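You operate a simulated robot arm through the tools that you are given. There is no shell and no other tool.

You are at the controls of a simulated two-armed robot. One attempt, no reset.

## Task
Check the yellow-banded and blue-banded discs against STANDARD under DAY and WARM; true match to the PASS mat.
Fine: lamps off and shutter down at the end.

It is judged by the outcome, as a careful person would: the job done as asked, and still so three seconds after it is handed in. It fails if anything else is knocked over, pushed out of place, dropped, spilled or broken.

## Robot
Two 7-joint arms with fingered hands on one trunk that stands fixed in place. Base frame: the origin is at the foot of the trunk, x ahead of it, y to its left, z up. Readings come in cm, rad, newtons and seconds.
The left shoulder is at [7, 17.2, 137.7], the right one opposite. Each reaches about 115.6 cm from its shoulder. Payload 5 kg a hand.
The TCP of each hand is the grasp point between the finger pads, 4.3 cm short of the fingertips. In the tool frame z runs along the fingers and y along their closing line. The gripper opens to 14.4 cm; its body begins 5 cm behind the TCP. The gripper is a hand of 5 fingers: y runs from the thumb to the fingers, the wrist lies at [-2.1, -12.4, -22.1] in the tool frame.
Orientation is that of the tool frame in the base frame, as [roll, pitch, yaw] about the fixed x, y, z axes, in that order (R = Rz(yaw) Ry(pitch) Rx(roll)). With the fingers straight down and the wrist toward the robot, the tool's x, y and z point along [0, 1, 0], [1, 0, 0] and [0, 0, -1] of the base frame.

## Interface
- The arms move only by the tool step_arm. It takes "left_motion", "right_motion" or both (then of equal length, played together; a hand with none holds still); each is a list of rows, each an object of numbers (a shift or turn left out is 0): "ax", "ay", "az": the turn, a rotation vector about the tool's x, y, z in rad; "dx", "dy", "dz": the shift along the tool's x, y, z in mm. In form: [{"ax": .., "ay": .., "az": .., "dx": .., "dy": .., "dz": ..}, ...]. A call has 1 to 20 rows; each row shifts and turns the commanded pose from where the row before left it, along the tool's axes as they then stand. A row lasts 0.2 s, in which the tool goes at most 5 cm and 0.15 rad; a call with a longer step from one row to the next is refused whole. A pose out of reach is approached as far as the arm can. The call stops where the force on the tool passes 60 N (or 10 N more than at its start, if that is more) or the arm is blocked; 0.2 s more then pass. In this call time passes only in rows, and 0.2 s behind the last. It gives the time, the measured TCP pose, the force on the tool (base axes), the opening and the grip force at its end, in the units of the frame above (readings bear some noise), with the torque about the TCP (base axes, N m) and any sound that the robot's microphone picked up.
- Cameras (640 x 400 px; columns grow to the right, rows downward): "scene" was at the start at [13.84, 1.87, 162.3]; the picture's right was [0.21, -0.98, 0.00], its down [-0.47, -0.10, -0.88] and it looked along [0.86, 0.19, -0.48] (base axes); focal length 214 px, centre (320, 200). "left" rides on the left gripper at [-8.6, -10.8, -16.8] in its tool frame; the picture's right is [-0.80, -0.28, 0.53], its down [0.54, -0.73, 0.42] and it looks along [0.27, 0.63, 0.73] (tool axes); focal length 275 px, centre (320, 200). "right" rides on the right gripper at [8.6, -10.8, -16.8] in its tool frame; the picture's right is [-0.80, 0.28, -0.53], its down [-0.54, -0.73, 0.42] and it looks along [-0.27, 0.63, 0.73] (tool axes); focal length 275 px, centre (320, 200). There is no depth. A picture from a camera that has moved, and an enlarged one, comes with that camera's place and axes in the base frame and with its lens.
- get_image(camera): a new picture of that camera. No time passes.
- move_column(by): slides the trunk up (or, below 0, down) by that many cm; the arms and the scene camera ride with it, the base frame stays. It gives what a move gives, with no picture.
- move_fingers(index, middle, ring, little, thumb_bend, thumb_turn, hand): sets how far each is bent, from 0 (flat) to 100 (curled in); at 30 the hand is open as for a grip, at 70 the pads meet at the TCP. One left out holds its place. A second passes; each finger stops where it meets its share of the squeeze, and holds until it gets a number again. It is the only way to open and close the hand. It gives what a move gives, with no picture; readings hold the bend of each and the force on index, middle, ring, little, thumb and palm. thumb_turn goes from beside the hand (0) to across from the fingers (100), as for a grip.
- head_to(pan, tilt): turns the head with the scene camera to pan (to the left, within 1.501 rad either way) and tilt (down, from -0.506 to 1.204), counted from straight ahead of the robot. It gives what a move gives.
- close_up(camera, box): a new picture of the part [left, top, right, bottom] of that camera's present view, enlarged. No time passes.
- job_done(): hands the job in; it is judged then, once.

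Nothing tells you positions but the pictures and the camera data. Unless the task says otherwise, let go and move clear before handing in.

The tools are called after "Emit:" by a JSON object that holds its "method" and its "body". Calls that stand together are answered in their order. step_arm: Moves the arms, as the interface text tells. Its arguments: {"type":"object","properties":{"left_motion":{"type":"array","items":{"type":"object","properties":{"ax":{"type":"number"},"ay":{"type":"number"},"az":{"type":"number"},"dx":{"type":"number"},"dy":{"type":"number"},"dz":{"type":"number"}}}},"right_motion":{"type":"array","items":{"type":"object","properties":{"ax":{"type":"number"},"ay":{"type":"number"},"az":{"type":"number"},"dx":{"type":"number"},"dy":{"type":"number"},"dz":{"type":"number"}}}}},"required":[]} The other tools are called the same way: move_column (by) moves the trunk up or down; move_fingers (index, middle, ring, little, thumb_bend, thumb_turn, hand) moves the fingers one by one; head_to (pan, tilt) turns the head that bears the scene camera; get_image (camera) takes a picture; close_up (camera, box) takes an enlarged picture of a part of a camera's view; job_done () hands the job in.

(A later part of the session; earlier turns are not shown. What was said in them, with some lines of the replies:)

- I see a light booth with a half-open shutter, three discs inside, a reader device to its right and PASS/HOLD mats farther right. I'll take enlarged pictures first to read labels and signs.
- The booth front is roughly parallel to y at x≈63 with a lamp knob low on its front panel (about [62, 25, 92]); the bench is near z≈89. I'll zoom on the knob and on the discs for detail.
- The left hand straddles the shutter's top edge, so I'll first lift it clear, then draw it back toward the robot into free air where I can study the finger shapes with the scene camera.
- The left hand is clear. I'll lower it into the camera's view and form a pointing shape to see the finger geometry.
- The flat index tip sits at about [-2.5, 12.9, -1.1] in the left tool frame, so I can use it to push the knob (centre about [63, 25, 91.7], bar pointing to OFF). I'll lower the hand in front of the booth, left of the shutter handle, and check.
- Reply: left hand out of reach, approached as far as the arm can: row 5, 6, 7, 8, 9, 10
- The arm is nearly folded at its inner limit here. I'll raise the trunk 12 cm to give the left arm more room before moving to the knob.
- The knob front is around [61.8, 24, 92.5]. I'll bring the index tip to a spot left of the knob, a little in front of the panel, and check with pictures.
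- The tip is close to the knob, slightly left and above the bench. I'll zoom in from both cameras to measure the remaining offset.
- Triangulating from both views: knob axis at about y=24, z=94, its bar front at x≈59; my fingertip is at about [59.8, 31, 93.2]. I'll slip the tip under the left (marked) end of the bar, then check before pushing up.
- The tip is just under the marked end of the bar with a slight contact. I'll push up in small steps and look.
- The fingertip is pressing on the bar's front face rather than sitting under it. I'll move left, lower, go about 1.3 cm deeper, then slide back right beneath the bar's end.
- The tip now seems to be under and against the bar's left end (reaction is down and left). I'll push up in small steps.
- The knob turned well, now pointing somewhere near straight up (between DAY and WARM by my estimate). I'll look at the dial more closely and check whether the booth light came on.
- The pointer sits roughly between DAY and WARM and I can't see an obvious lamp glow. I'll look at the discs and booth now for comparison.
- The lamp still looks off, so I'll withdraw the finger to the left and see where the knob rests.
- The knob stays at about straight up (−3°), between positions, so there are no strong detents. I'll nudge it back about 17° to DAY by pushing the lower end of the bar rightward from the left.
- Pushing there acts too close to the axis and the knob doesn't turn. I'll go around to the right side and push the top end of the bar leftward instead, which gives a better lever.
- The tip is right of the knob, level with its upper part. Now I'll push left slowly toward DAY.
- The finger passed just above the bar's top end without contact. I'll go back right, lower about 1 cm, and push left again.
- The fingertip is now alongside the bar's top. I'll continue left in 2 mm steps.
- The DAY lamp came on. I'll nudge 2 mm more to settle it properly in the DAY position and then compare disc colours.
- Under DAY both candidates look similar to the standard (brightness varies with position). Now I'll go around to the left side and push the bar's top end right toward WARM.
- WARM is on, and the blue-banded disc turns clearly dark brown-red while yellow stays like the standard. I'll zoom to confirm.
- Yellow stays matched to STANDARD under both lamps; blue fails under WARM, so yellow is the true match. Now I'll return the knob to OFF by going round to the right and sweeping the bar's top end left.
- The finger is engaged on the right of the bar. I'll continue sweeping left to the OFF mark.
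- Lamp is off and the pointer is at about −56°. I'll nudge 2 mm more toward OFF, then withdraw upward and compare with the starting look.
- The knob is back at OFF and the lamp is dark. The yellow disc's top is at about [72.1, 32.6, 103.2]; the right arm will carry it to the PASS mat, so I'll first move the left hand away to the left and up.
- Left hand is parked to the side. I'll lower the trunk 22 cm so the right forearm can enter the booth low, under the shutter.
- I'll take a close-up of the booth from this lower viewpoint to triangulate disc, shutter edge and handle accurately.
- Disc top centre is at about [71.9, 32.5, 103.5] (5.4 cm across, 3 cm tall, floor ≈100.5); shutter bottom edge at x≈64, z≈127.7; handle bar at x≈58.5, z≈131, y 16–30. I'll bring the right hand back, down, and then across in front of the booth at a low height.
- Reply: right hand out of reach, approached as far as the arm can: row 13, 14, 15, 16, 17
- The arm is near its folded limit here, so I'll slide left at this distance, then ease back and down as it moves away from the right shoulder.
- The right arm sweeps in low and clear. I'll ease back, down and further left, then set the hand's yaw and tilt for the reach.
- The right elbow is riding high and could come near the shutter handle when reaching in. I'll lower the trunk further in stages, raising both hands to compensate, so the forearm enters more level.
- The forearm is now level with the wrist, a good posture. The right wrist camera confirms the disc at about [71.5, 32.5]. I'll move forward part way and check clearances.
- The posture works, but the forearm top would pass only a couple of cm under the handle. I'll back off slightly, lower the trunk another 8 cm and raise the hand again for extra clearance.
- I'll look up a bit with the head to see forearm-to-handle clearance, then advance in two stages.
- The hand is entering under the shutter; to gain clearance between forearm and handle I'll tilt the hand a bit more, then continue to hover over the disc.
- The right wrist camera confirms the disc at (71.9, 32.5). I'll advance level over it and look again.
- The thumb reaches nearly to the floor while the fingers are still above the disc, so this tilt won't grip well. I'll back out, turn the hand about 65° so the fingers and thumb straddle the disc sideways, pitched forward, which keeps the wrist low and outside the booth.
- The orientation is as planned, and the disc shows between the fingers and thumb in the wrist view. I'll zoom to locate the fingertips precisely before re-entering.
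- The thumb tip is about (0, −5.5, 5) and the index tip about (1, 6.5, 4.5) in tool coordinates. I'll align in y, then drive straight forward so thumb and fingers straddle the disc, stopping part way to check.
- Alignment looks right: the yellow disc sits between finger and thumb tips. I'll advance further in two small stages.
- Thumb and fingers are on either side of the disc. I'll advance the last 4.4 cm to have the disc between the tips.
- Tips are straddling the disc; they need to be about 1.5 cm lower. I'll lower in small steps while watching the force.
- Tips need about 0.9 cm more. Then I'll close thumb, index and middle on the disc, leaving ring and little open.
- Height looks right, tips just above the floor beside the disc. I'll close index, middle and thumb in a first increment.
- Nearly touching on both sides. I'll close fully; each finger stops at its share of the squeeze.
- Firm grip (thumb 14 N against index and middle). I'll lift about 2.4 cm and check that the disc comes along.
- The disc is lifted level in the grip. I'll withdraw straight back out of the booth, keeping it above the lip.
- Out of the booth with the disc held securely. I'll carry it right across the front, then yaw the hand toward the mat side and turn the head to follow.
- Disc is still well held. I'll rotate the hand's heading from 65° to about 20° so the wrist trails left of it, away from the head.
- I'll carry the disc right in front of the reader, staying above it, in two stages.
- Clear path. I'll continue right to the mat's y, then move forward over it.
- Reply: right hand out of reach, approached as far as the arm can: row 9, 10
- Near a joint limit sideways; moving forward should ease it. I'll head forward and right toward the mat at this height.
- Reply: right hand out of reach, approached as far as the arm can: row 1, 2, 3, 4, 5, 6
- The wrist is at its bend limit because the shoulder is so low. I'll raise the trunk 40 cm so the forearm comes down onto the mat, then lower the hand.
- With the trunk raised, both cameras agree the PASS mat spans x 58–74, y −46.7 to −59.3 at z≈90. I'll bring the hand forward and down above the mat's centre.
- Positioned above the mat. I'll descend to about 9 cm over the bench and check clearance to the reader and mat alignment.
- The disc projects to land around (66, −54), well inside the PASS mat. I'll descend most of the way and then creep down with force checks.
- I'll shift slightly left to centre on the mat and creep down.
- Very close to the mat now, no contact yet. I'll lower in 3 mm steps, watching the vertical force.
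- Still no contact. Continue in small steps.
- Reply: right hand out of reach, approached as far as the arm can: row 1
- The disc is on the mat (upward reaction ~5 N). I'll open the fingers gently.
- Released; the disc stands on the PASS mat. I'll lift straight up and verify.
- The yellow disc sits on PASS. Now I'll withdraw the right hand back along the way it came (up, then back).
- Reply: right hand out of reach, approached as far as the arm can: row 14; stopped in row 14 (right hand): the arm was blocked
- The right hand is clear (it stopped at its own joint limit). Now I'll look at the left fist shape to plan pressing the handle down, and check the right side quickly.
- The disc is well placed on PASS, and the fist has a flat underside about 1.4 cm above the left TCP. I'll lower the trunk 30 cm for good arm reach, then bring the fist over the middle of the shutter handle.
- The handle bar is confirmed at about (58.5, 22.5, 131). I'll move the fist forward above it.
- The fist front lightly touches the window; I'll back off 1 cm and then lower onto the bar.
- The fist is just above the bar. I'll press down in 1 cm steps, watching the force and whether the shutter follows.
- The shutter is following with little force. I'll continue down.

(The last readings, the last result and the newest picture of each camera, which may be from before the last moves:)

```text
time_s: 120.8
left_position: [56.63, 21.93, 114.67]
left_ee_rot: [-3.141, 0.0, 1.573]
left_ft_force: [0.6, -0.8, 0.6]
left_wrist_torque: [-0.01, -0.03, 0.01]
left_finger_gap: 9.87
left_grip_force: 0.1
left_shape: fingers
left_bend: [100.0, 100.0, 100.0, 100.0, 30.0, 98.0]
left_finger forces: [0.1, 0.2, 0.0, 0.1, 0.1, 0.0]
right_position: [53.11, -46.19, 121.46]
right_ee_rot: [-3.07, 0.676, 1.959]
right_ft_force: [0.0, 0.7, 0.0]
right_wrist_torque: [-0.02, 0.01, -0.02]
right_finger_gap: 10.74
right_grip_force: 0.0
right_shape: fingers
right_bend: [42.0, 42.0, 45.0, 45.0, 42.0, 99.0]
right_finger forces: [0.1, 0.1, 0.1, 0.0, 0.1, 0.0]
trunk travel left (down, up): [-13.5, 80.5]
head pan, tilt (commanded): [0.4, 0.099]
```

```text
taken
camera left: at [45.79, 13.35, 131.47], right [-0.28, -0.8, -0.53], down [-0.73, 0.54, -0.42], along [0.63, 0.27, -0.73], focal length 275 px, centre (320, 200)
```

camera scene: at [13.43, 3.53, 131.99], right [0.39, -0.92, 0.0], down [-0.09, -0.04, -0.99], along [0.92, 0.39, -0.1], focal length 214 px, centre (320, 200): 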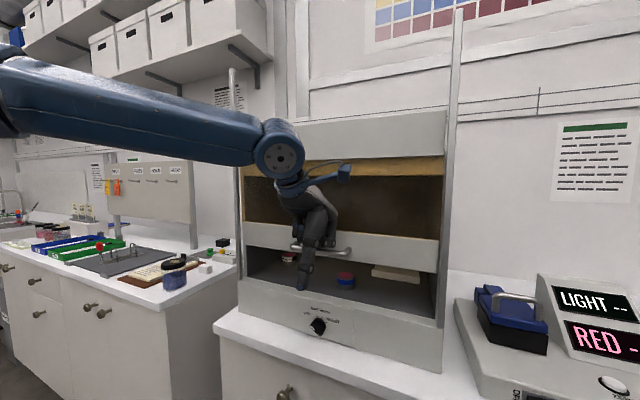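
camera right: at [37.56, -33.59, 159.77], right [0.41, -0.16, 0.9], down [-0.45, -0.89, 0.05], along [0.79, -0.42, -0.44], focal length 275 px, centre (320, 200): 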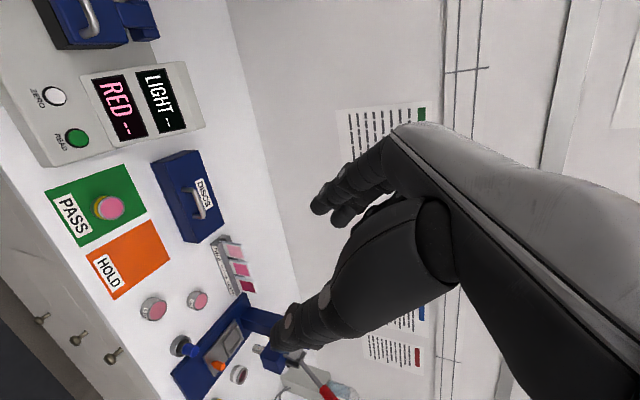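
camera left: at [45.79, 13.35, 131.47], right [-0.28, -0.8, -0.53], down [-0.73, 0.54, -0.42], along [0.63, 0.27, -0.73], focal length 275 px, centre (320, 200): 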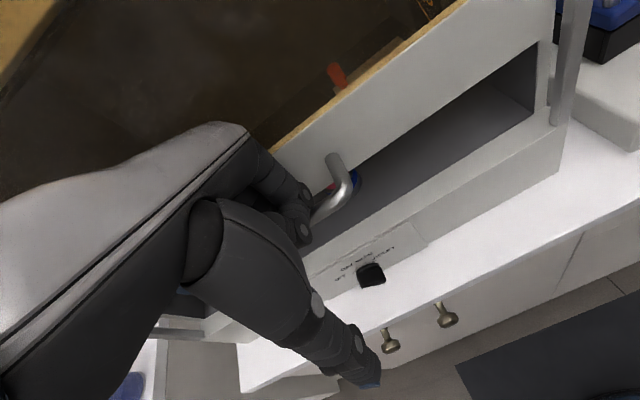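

Going well. I'll continue down in 1 cm steps and then slow near the bottom.

Emit:
{"method": "step_arm", "body": {"left_motion": [{"dz": 10}, {"dz": 10}, {"dz": 10}, {"dz": 10}, {"dz": 10}, {"dz": 10}, {"dz": 10}, {"dz": 10}]}}

Emit:
{"method": "get_image", "body": {"camera": "scene"}}

Emit:
{"method": "get_image", "body": {"camera": "left"}}

```text
time_s: 122.6
left_position: [56.48, 21.89, 106.82]
left_ee_rot: [3.141, 0.0, 1.571]
left_ft_force: [0.7, -0.1, 0.5]
left_wrist_torque: [-0.01, 0.01, -0.01]
left_finger_gap: 9.85
left_grip_force: 0.3
left_shape: fingers
left_bend: [100.0, 100.0, 100.0, 100.0, 30.0, 98.0]
left_finger forces: [0.0, 0.5, 0.1, 0.0, 0.1, 0.0]
right_position: [53.18, -46.21, 121.35]
right_ee_rot: [-3.071, 0.676, 1.959]
right_ft_force: [1.3, -0.5, -0.5]
right_wrist_torque: [0.02, 0.01, 0.0]
right_finger_gap: 10.7
right_grip_force: 0.0
right_shape: fingers
right_bend: [42.0, 42.0, 45.0, 45.0, 42.0, 99.0]
right_finger forces: [0.0, 0.0, 0.0, 0.0, 0.1, 0.0]
trunk travel left (down, up): [-13.5, 80.5]
head pan, tilt (commanded): [0.4, 0.099]
```

```text
taken
camera scene: at [13.43, 3.51, 132.0], right [0.39, -0.92, 0.0], down [-0.09, -0.04, -0.99], along [0.92, 0.39, -0.1], focal length 214 px, centre (320, 200)
```

scene: 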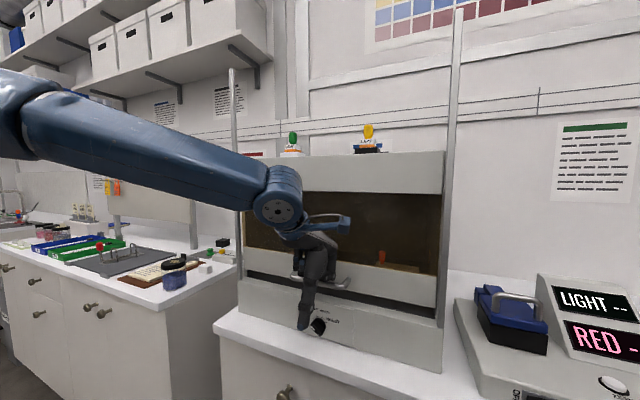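

```text
taken
camera left: at [45.71, 13.24, 123.6], right [-0.28, -0.8, -0.53], down [-0.73, 0.54, -0.42], along [0.63, 0.27, -0.73], focal length 275 px, centre (320, 200)
```

left: 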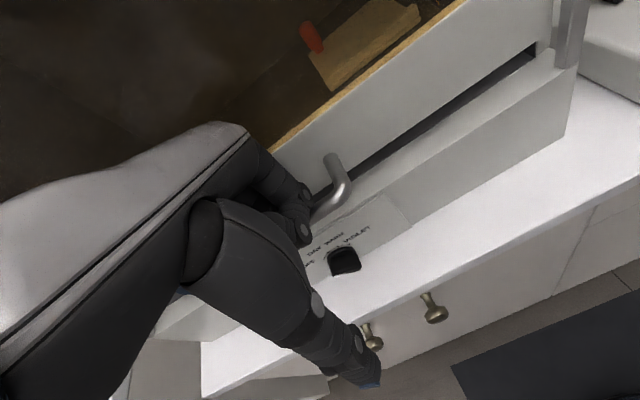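

About 3 cm of gap remains. I'll continue in 5 mm steps until it seats.

Emit:
{"method": "step_arm", "body": {"left_motion": [{"dz": 6}, {"dz": 6}, {"dz": 6}, {"dz": 5}]}}

Emit:
{"method": "get_image", "body": {"camera": "scene"}}

Emit:
{"method": "get_image", "body": {"camera": "left"}}

```text
time_s: 123.6
left_position: [56.47, 21.73, 104.58]
left_ee_rot: [-3.141, 0.0, 1.572]
left_ft_force: [1.0, 0.4, 0.7]
left_wrist_torque: [-0.01, -0.02, 0.0]
left_finger_gap: 9.87
left_grip_force: 0.5
left_shape: fingers
left_bend: [100.0, 100.0, 100.0, 100.0, 30.0, 98.0]
left_finger forces: [0.1, 1.1, 0.0, 0.1, 0.1, 0.0]
right_position: [53.26, -46.2, 121.57]
right_ee_rot: [-3.071, 0.675, 1.958]
right_ft_force: [-0.5, 0.2, 0.8]
right_wrist_torque: [0.02, 0.0, -0.02]
right_finger_gap: 10.73
right_grip_force: 0.0
right_shape: fingers
right_bend: [42.0, 42.0, 45.0, 45.0, 42.0, 99.0]
right_finger forces: [0.0, 0.0, 0.0, 0.1, 0.1, 0.0]
trunk travel left (down, up): [-13.5, 80.5]
head pan, tilt (commanded): [0.4, 0.099]
```

```text
taken
camera scene: at [13.4, 3.51, 132.0], right [0.39, -0.92, 0.0], down [-0.09, -0.04, -0.99], along [0.92, 0.39, -0.1], focal length 214 px, centre (320, 200)
```

scene: 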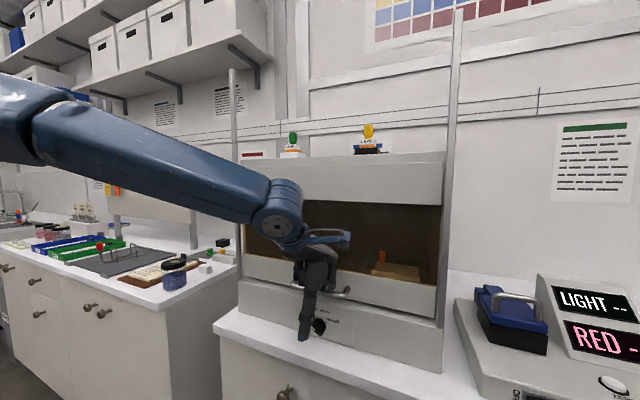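

```text
taken
camera left: at [45.69, 13.17, 121.33], right [-0.28, -0.8, -0.53], down [-0.73, 0.54, -0.42], along [0.63, 0.27, -0.73], focal length 275 px, centre (320, 200)
```

left: 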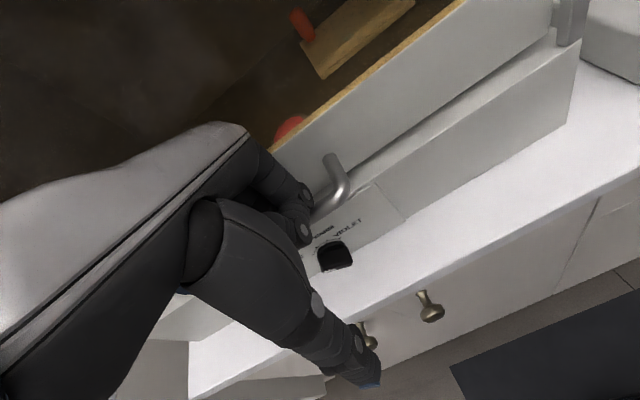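

Emit:
{"method": "close_up", "body": {"camera": "scene", "box": [235, 255, 455, 355]}}

Emit:
{"method": "step_arm", "body": {"left_motion": [{"dz": 4}, {"dz": 4}]}}

Emit:
{"method": "close_up", "body": {"camera": "scene", "box": [235, 255, 455, 355]}}

Emit:
{"method": "close_up", "body": {"camera": "left", "box": [280, 0, 600, 300]}}

```text
2.91 times, centred on (345, 305) of scene
camera zoom: at [13.4, 3.51, 132.0], right [0.39, -0.92, 0.0], down [-0.09, -0.04, -0.99], along [0.92, 0.39, -0.1], focal length 624 px, centre (247, -106)
```

zoom: 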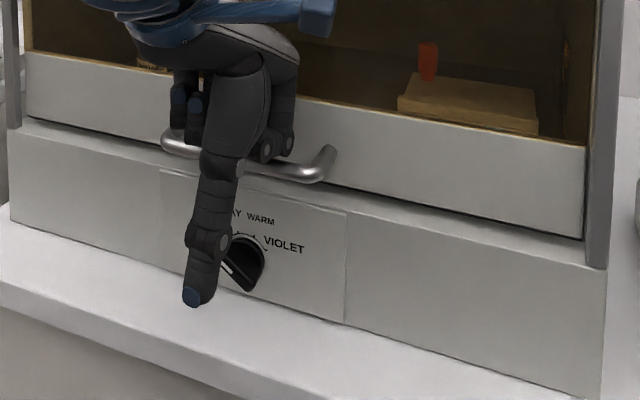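

```text
time_s: 124.2
left_position: [56.53, 21.69, 103.82]
left_ee_rot: [-3.141, 0.0, 1.573]
left_ft_force: [-0.2, 0.7, 2.0]
left_wrist_torque: [0.0, -0.07, 0.02]
left_finger_gap: 9.86
left_grip_force: 1.3
left_shape: fingers
left_bend: [100.0, 100.0, 100.0, 100.0, 30.0, 98.0]
left_finger forces: [0.0, 2.3, 0.0, 0.1, 0.0, 0.0]
right_position: [53.09, -46.2, 121.47]
right_ee_rot: [-3.072, 0.675, 1.958]
right_ft_force: [-0.7, -0.3, 0.5]
right_wrist_torque: [0.01, 0.0, -0.02]
right_finger_gap: 10.73
right_grip_force: 0.1
right_shape: fingers
right_bend: [42.0, 42.0, 45.0, 45.0, 42.0, 99.0]
right_finger forces: [0.0, 0.1, 0.0, 0.0, 0.0, 0.0]
trunk travel left (down, up): [-13.5, 80.5]
head pan, tilt (commanded): [0.4, 0.099]
```

```text
2.91 times, centred on (345, 305) of scene
camera zoom: at [13.38, 3.51, 132.01], right [0.39, -0.92, 0.0], down [-0.09, -0.04, -0.99], along [0.92, 0.39, -0.1], focal length 624 px, centre (247, -106)
```

zoom: 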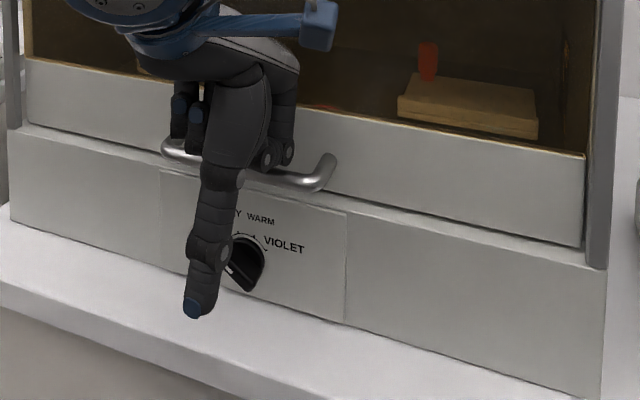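

```text
1.33 times, centred on (440, 150) of left
camera zoom: at [45.72, 13.15, 120.55], right [-0.28, -0.8, -0.53], down [-0.73, 0.54, -0.42], along [0.63, 0.27, -0.73], focal length 367 px, centre (160, 267)
```

zoom: 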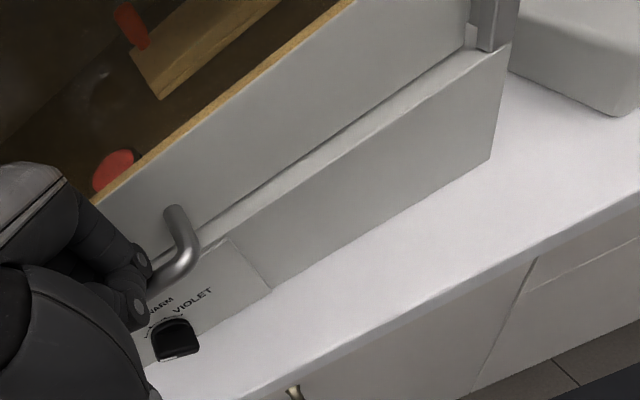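

It looks nearly seated. I'll press a few more millimetres to make sure it bottoms out.

Emit:
{"method": "step_arm", "body": {"left_motion": [{"dz": 3}, {"dz": 3}]}}

Emit:
{"method": "step_arm", "body": {"left_motion": [{"dz": 3}, {"dz": 3}]}}

Emit:
{"method": "close_up", "body": {"camera": "scene", "box": [235, 255, 455, 355]}}

```text
time_s: 124.8
left_position: [56.58, 21.67, 103.81]
left_ee_rot: [3.133, 0.0, 1.57]
left_ft_force: [5.3, 5.3, 37.2]
left_wrist_torque: [0.53, -1.01, 0.07]
left_finger_gap: 9.86
left_grip_force: 19.6
left_shape: fingers
left_bend: [100.0, 100.0, 100.0, 100.0, 30.0, 98.0]
left_finger forces: [0.1, 39.2, 0.0, 0.1, 0.0, 0.0]
right_position: [52.94, -46.13, 121.61]
right_ee_rot: [-3.074, 0.677, 1.956]
right_ft_force: [-0.7, -0.7, 0.0]
right_wrist_torque: [-0.01, -0.01, 0.05]
right_finger_gap: 10.7
right_grip_force: 0.2
right_shape: fingers
right_bend: [42.0, 42.0, 45.0, 45.0, 42.0, 99.0]
right_finger forces: [0.0, 0.0, 0.0, 0.0, 0.1, 0.1]
trunk travel left (down, up): [-13.5, 80.5]
head pan, tilt (commanded): [0.4, 0.099]
```

```text
time_s: 125.3
left_position: [56.95, 21.77, 103.56]
left_ee_rot: [3.126, 0.003, 1.571]
left_ft_force: [0.1, 1.4, 18.6]
left_wrist_torque: [0.23, -0.42, 0.0]
left_finger_gap: 9.86
left_grip_force: 8.4
left_shape: fingers
left_bend: [100.0, 100.0, 100.0, 100.0, 30.0, 98.0]
left_finger forces: [0.1, 17.1, 0.0, 0.1, 0.0, 0.1]
right_position: [53.17, -46.26, 121.42]
right_ee_rot: [-3.071, 0.674, 1.96]
right_ft_force: [0.7, 0.3, 0.4]
right_wrist_torque: [0.0, 0.04, -0.04]
right_finger_gap: 10.73
right_grip_force: 0.0
right_shape: fingers
right_bend: [42.0, 42.0, 45.0, 45.0, 42.0, 99.0]
right_finger forces: [0.1, 0.0, 0.1, 0.1, 0.0, 0.1]
trunk travel left (down, up): [-13.5, 80.5]
head pan, tilt (commanded): [0.4, 0.099]
stopped in row 2 (left hand): the force on the tool passed its limit at 63 N (the readings are from after the stop); the commanded pose is now the measured one
```

```text
2.91 times, centred on (345, 305) of scene
camera zoom: at [13.38, 3.49, 131.94], right [0.39, -0.92, 0.0], down [-0.09, -0.04, -0.99], along [0.92, 0.39, -0.1], focal length 624 px, centre (247, -106)
```

zoom: 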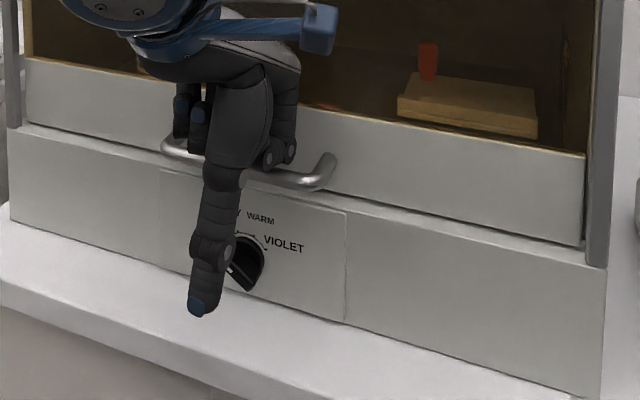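

The shutter is fully down (it bottomed against the stop). I'll lift the fist off the handle and move the left hand back clear.

Emit:
{"method": "step_arm", "body": {"left_motion": [{"dz": -5}, {"dz": -15}, {"dz": -25}, {"dz": -25}, {"dz": -25}, {"dy": -25}, {"dy": -25}, {"dy": -25}, {"dy": -25}, {"dy": -25}, {"dx": 30}, {"dx": 30}, {"dx": 30}, {"dx": 30}, {"dx": 30}, {"dx": 30}]}}

Emit:
{"method": "head_to", "body": {"pan": 0.35, "tilt": 0.3}}

Emit:
{"method": "get_image", "body": {"camera": "scene"}}

Emit:
{"method": "close_up", "body": {"camera": "scene", "box": [230, 100, 470, 330]}}

```text
time_s: 128.7
left_position: [44.53, 40.02, 112.71]
left_ee_rot: [3.132, 0.003, 1.571]
left_ft_force: [-0.6, 0.3, 0.0]
left_wrist_torque: [-0.03, 0.04, 0.0]
left_finger_gap: 9.88
left_grip_force: 0.0
left_shape: fingers
left_bend: [100.0, 100.0, 100.0, 100.0, 30.0, 98.0]
left_finger forces: [0.1, 0.1, 0.0, 0.0, 0.0, 0.0]
right_position: [53.09, -46.04, 121.61]
right_ee_rot: [-3.072, 0.676, 1.957]
right_ft_force: [-0.2, 0.1, 0.2]
right_wrist_torque: [-0.04, 0.0, -0.01]
right_finger_gap: 10.74
right_grip_force: 0.0
right_shape: fingers
right_bend: [42.0, 42.0, 45.0, 45.0, 42.0, 99.0]
right_finger forces: [0.0, 0.0, 0.0, 0.0, 0.0, 0.1]
trunk travel left (down, up): [-13.5, 80.5]
head pan, tilt (commanded): [0.4, 0.099]
```

```text
time_s: 129.4
left_position: [44.55, 39.81, 112.8]
left_ee_rot: [3.13, 0.001, 1.571]
left_ft_force: [0.7, -0.7, -0.7]
left_wrist_torque: [0.03, -0.01, 0.01]
left_finger_gap: 9.87
left_grip_force: 0.1
left_shape: fingers
left_bend: [100.0, 100.0, 100.0, 100.0, 30.0, 98.0]
left_finger forces: [0.0, 0.0, 0.1, 0.0, 0.0, 0.0]
right_position: [53.12, -46.36, 121.45]
right_ee_rot: [-3.073, 0.677, 1.957]
right_ft_force: [-0.3, 0.7, -0.6]
right_wrist_torque: [0.01, 0.02, 0.01]
right_finger_gap: 10.71
right_grip_force: 0.0
right_shape: fingers
right_bend: [42.0, 42.0, 45.0, 45.0, 42.0, 99.0]
right_finger forces: [0.1, 0.0, 0.0, 0.0, 0.1, 0.0]
trunk travel left (down, up): [-13.5, 80.5]
head pan, tilt (commanded): [0.351, 0.3]
```

```text
taken
camera scene: at [13.67, 3.12, 130.15], right [0.34, -0.94, 0.0], down [-0.28, -0.1, -0.96], along [0.9, 0.33, -0.3], focal length 214 px, centre (320, 200)
```

scene: 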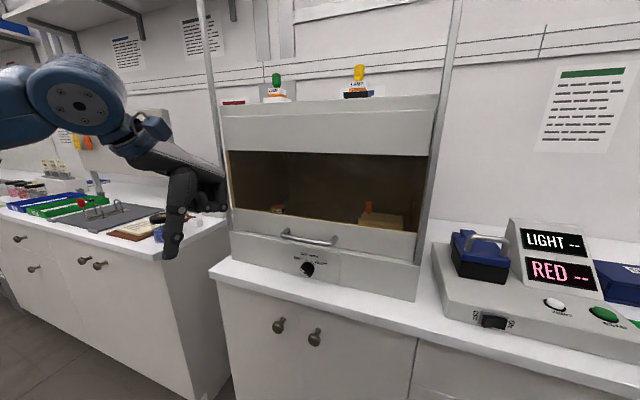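

```text
1.74 times, centred on (350, 215) of scene
camera zoom: at [13.67, 3.12, 130.15], right [0.34, -0.94, 0.0], down [-0.28, -0.1, -0.96], along [0.9, 0.33, -0.3], focal length 373 px, centre (268, 174)
```

zoom: 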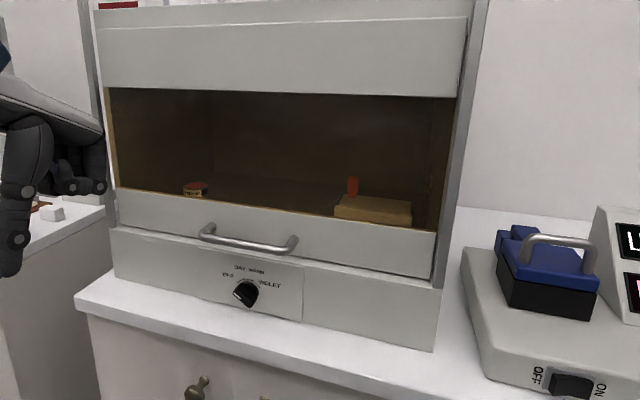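

The shutter is closed and the booth dark. I'll check the knob pointer and the disc on PASS once more.

Emit:
{"method": "close_up", "body": {"camera": "scene", "box": [275, 240, 345, 290]}}

Emit:
{"method": "head_to", "body": {"pan": -0.6, "tilt": 0.35}}

Emit:
{"method": "get_image", "body": {"camera": "scene"}}

Emit:
{"method": "get_image", "body": {"camera": "right"}}

```text
8.00 times, centred on (310, 265) of scene
camera zoom: at [13.67, 3.12, 130.15], right [0.34, -0.94, 0.0], down [-0.28, -0.1, -0.96], along [0.9, 0.33, -0.3], focal length 1716 px, centre (400, -320)
```

zoom: 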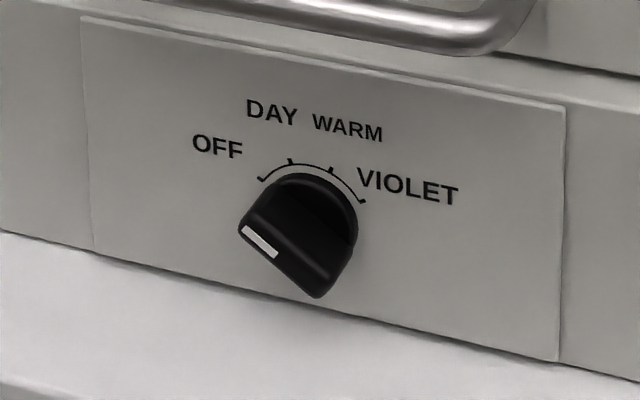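

```text
time_s: 130.6
left_position: [44.46, 39.64, 112.62]
left_ee_rot: [3.13, 0.001, 1.571]
left_ft_force: [-1.1, 0.2, -0.7]
left_wrist_torque: [0.01, -0.02, -0.04]
left_finger_gap: 9.9
left_grip_force: 0.0
left_shape: fingers
left_bend: [100.0, 100.0, 100.0, 100.0, 30.0, 98.0]
left_finger forces: [0.0, 0.0, 0.0, 0.1, 0.0, 0.0]
right_position: [53.22, -46.24, 121.43]
right_ee_rot: [-3.071, 0.676, 1.96]
right_ft_force: [0.0, 0.5, -0.6]
right_wrist_torque: [0.03, -0.02, -0.01]
right_finger_gap: 10.72
right_grip_force: 0.1
right_shape: fingers
right_bend: [42.0, 42.0, 45.0, 45.0, 42.0, 99.0]
right_finger forces: [0.0, 0.0, 0.0, 0.1, 0.1, 0.1]
trunk travel left (down, up): [-13.5, 80.5]
head pan, tilt (commanded): [-0.6, 0.351]
```

```text
taken
camera scene: at [12.6, -5.32, 129.67], right [-0.56, -0.83, 0.0], down [-0.28, 0.19, -0.94], along [0.78, -0.53, -0.34], focal length 214 px, centre (320, 200)
```

scene: 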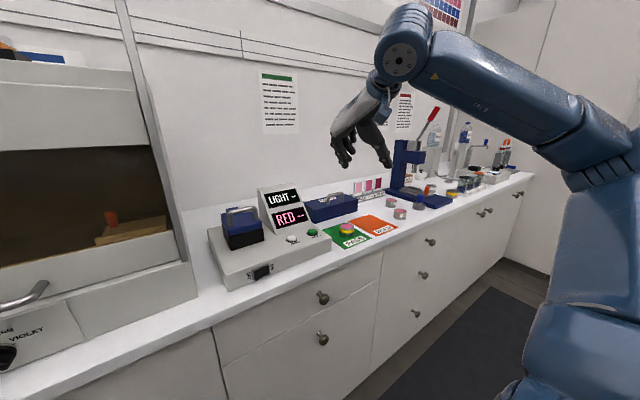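

```text
taken
camera right: at [37.57, -33.6, 129.76], right [0.41, -0.16, 0.9], down [-0.45, -0.89, 0.05], along [0.79, -0.42, -0.44], focal length 275 px, centre (320, 200)
```

right: 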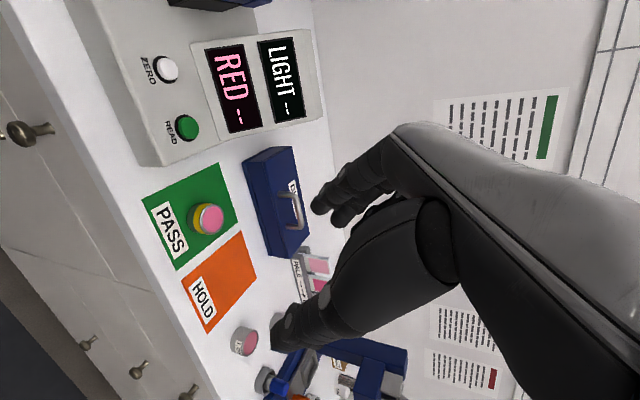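

Everything checks out: the yellow-banded disc, the only one matching STANDARD under both DAY and WARM, is on the PASS mat. The lamp knob points to OFF, the shutter is fully down, and both hands are empty and clear, so I'm handing the job in.

Emit:
{"method": "job_done", "body": {}}

```text
The job is handed in.
```

I checked both discs under DAY and WARM. The yellow-banded disc is the true match, and it is now on the PASS mat.

- **Yellow-banded disc:** it matched STANDARD under both lamps, judged by eye from the pictures.
- **Blue-banded disc:** it looked like a match under DAY but turned a much darker brown-red than STANDARD under WARM. I left it in the booth.
- **Booth:** the lamp knob is back at OFF and the shutter is fully down.

Nothing was knocked over or dropped. The job is handed in with both hands empty and clear.
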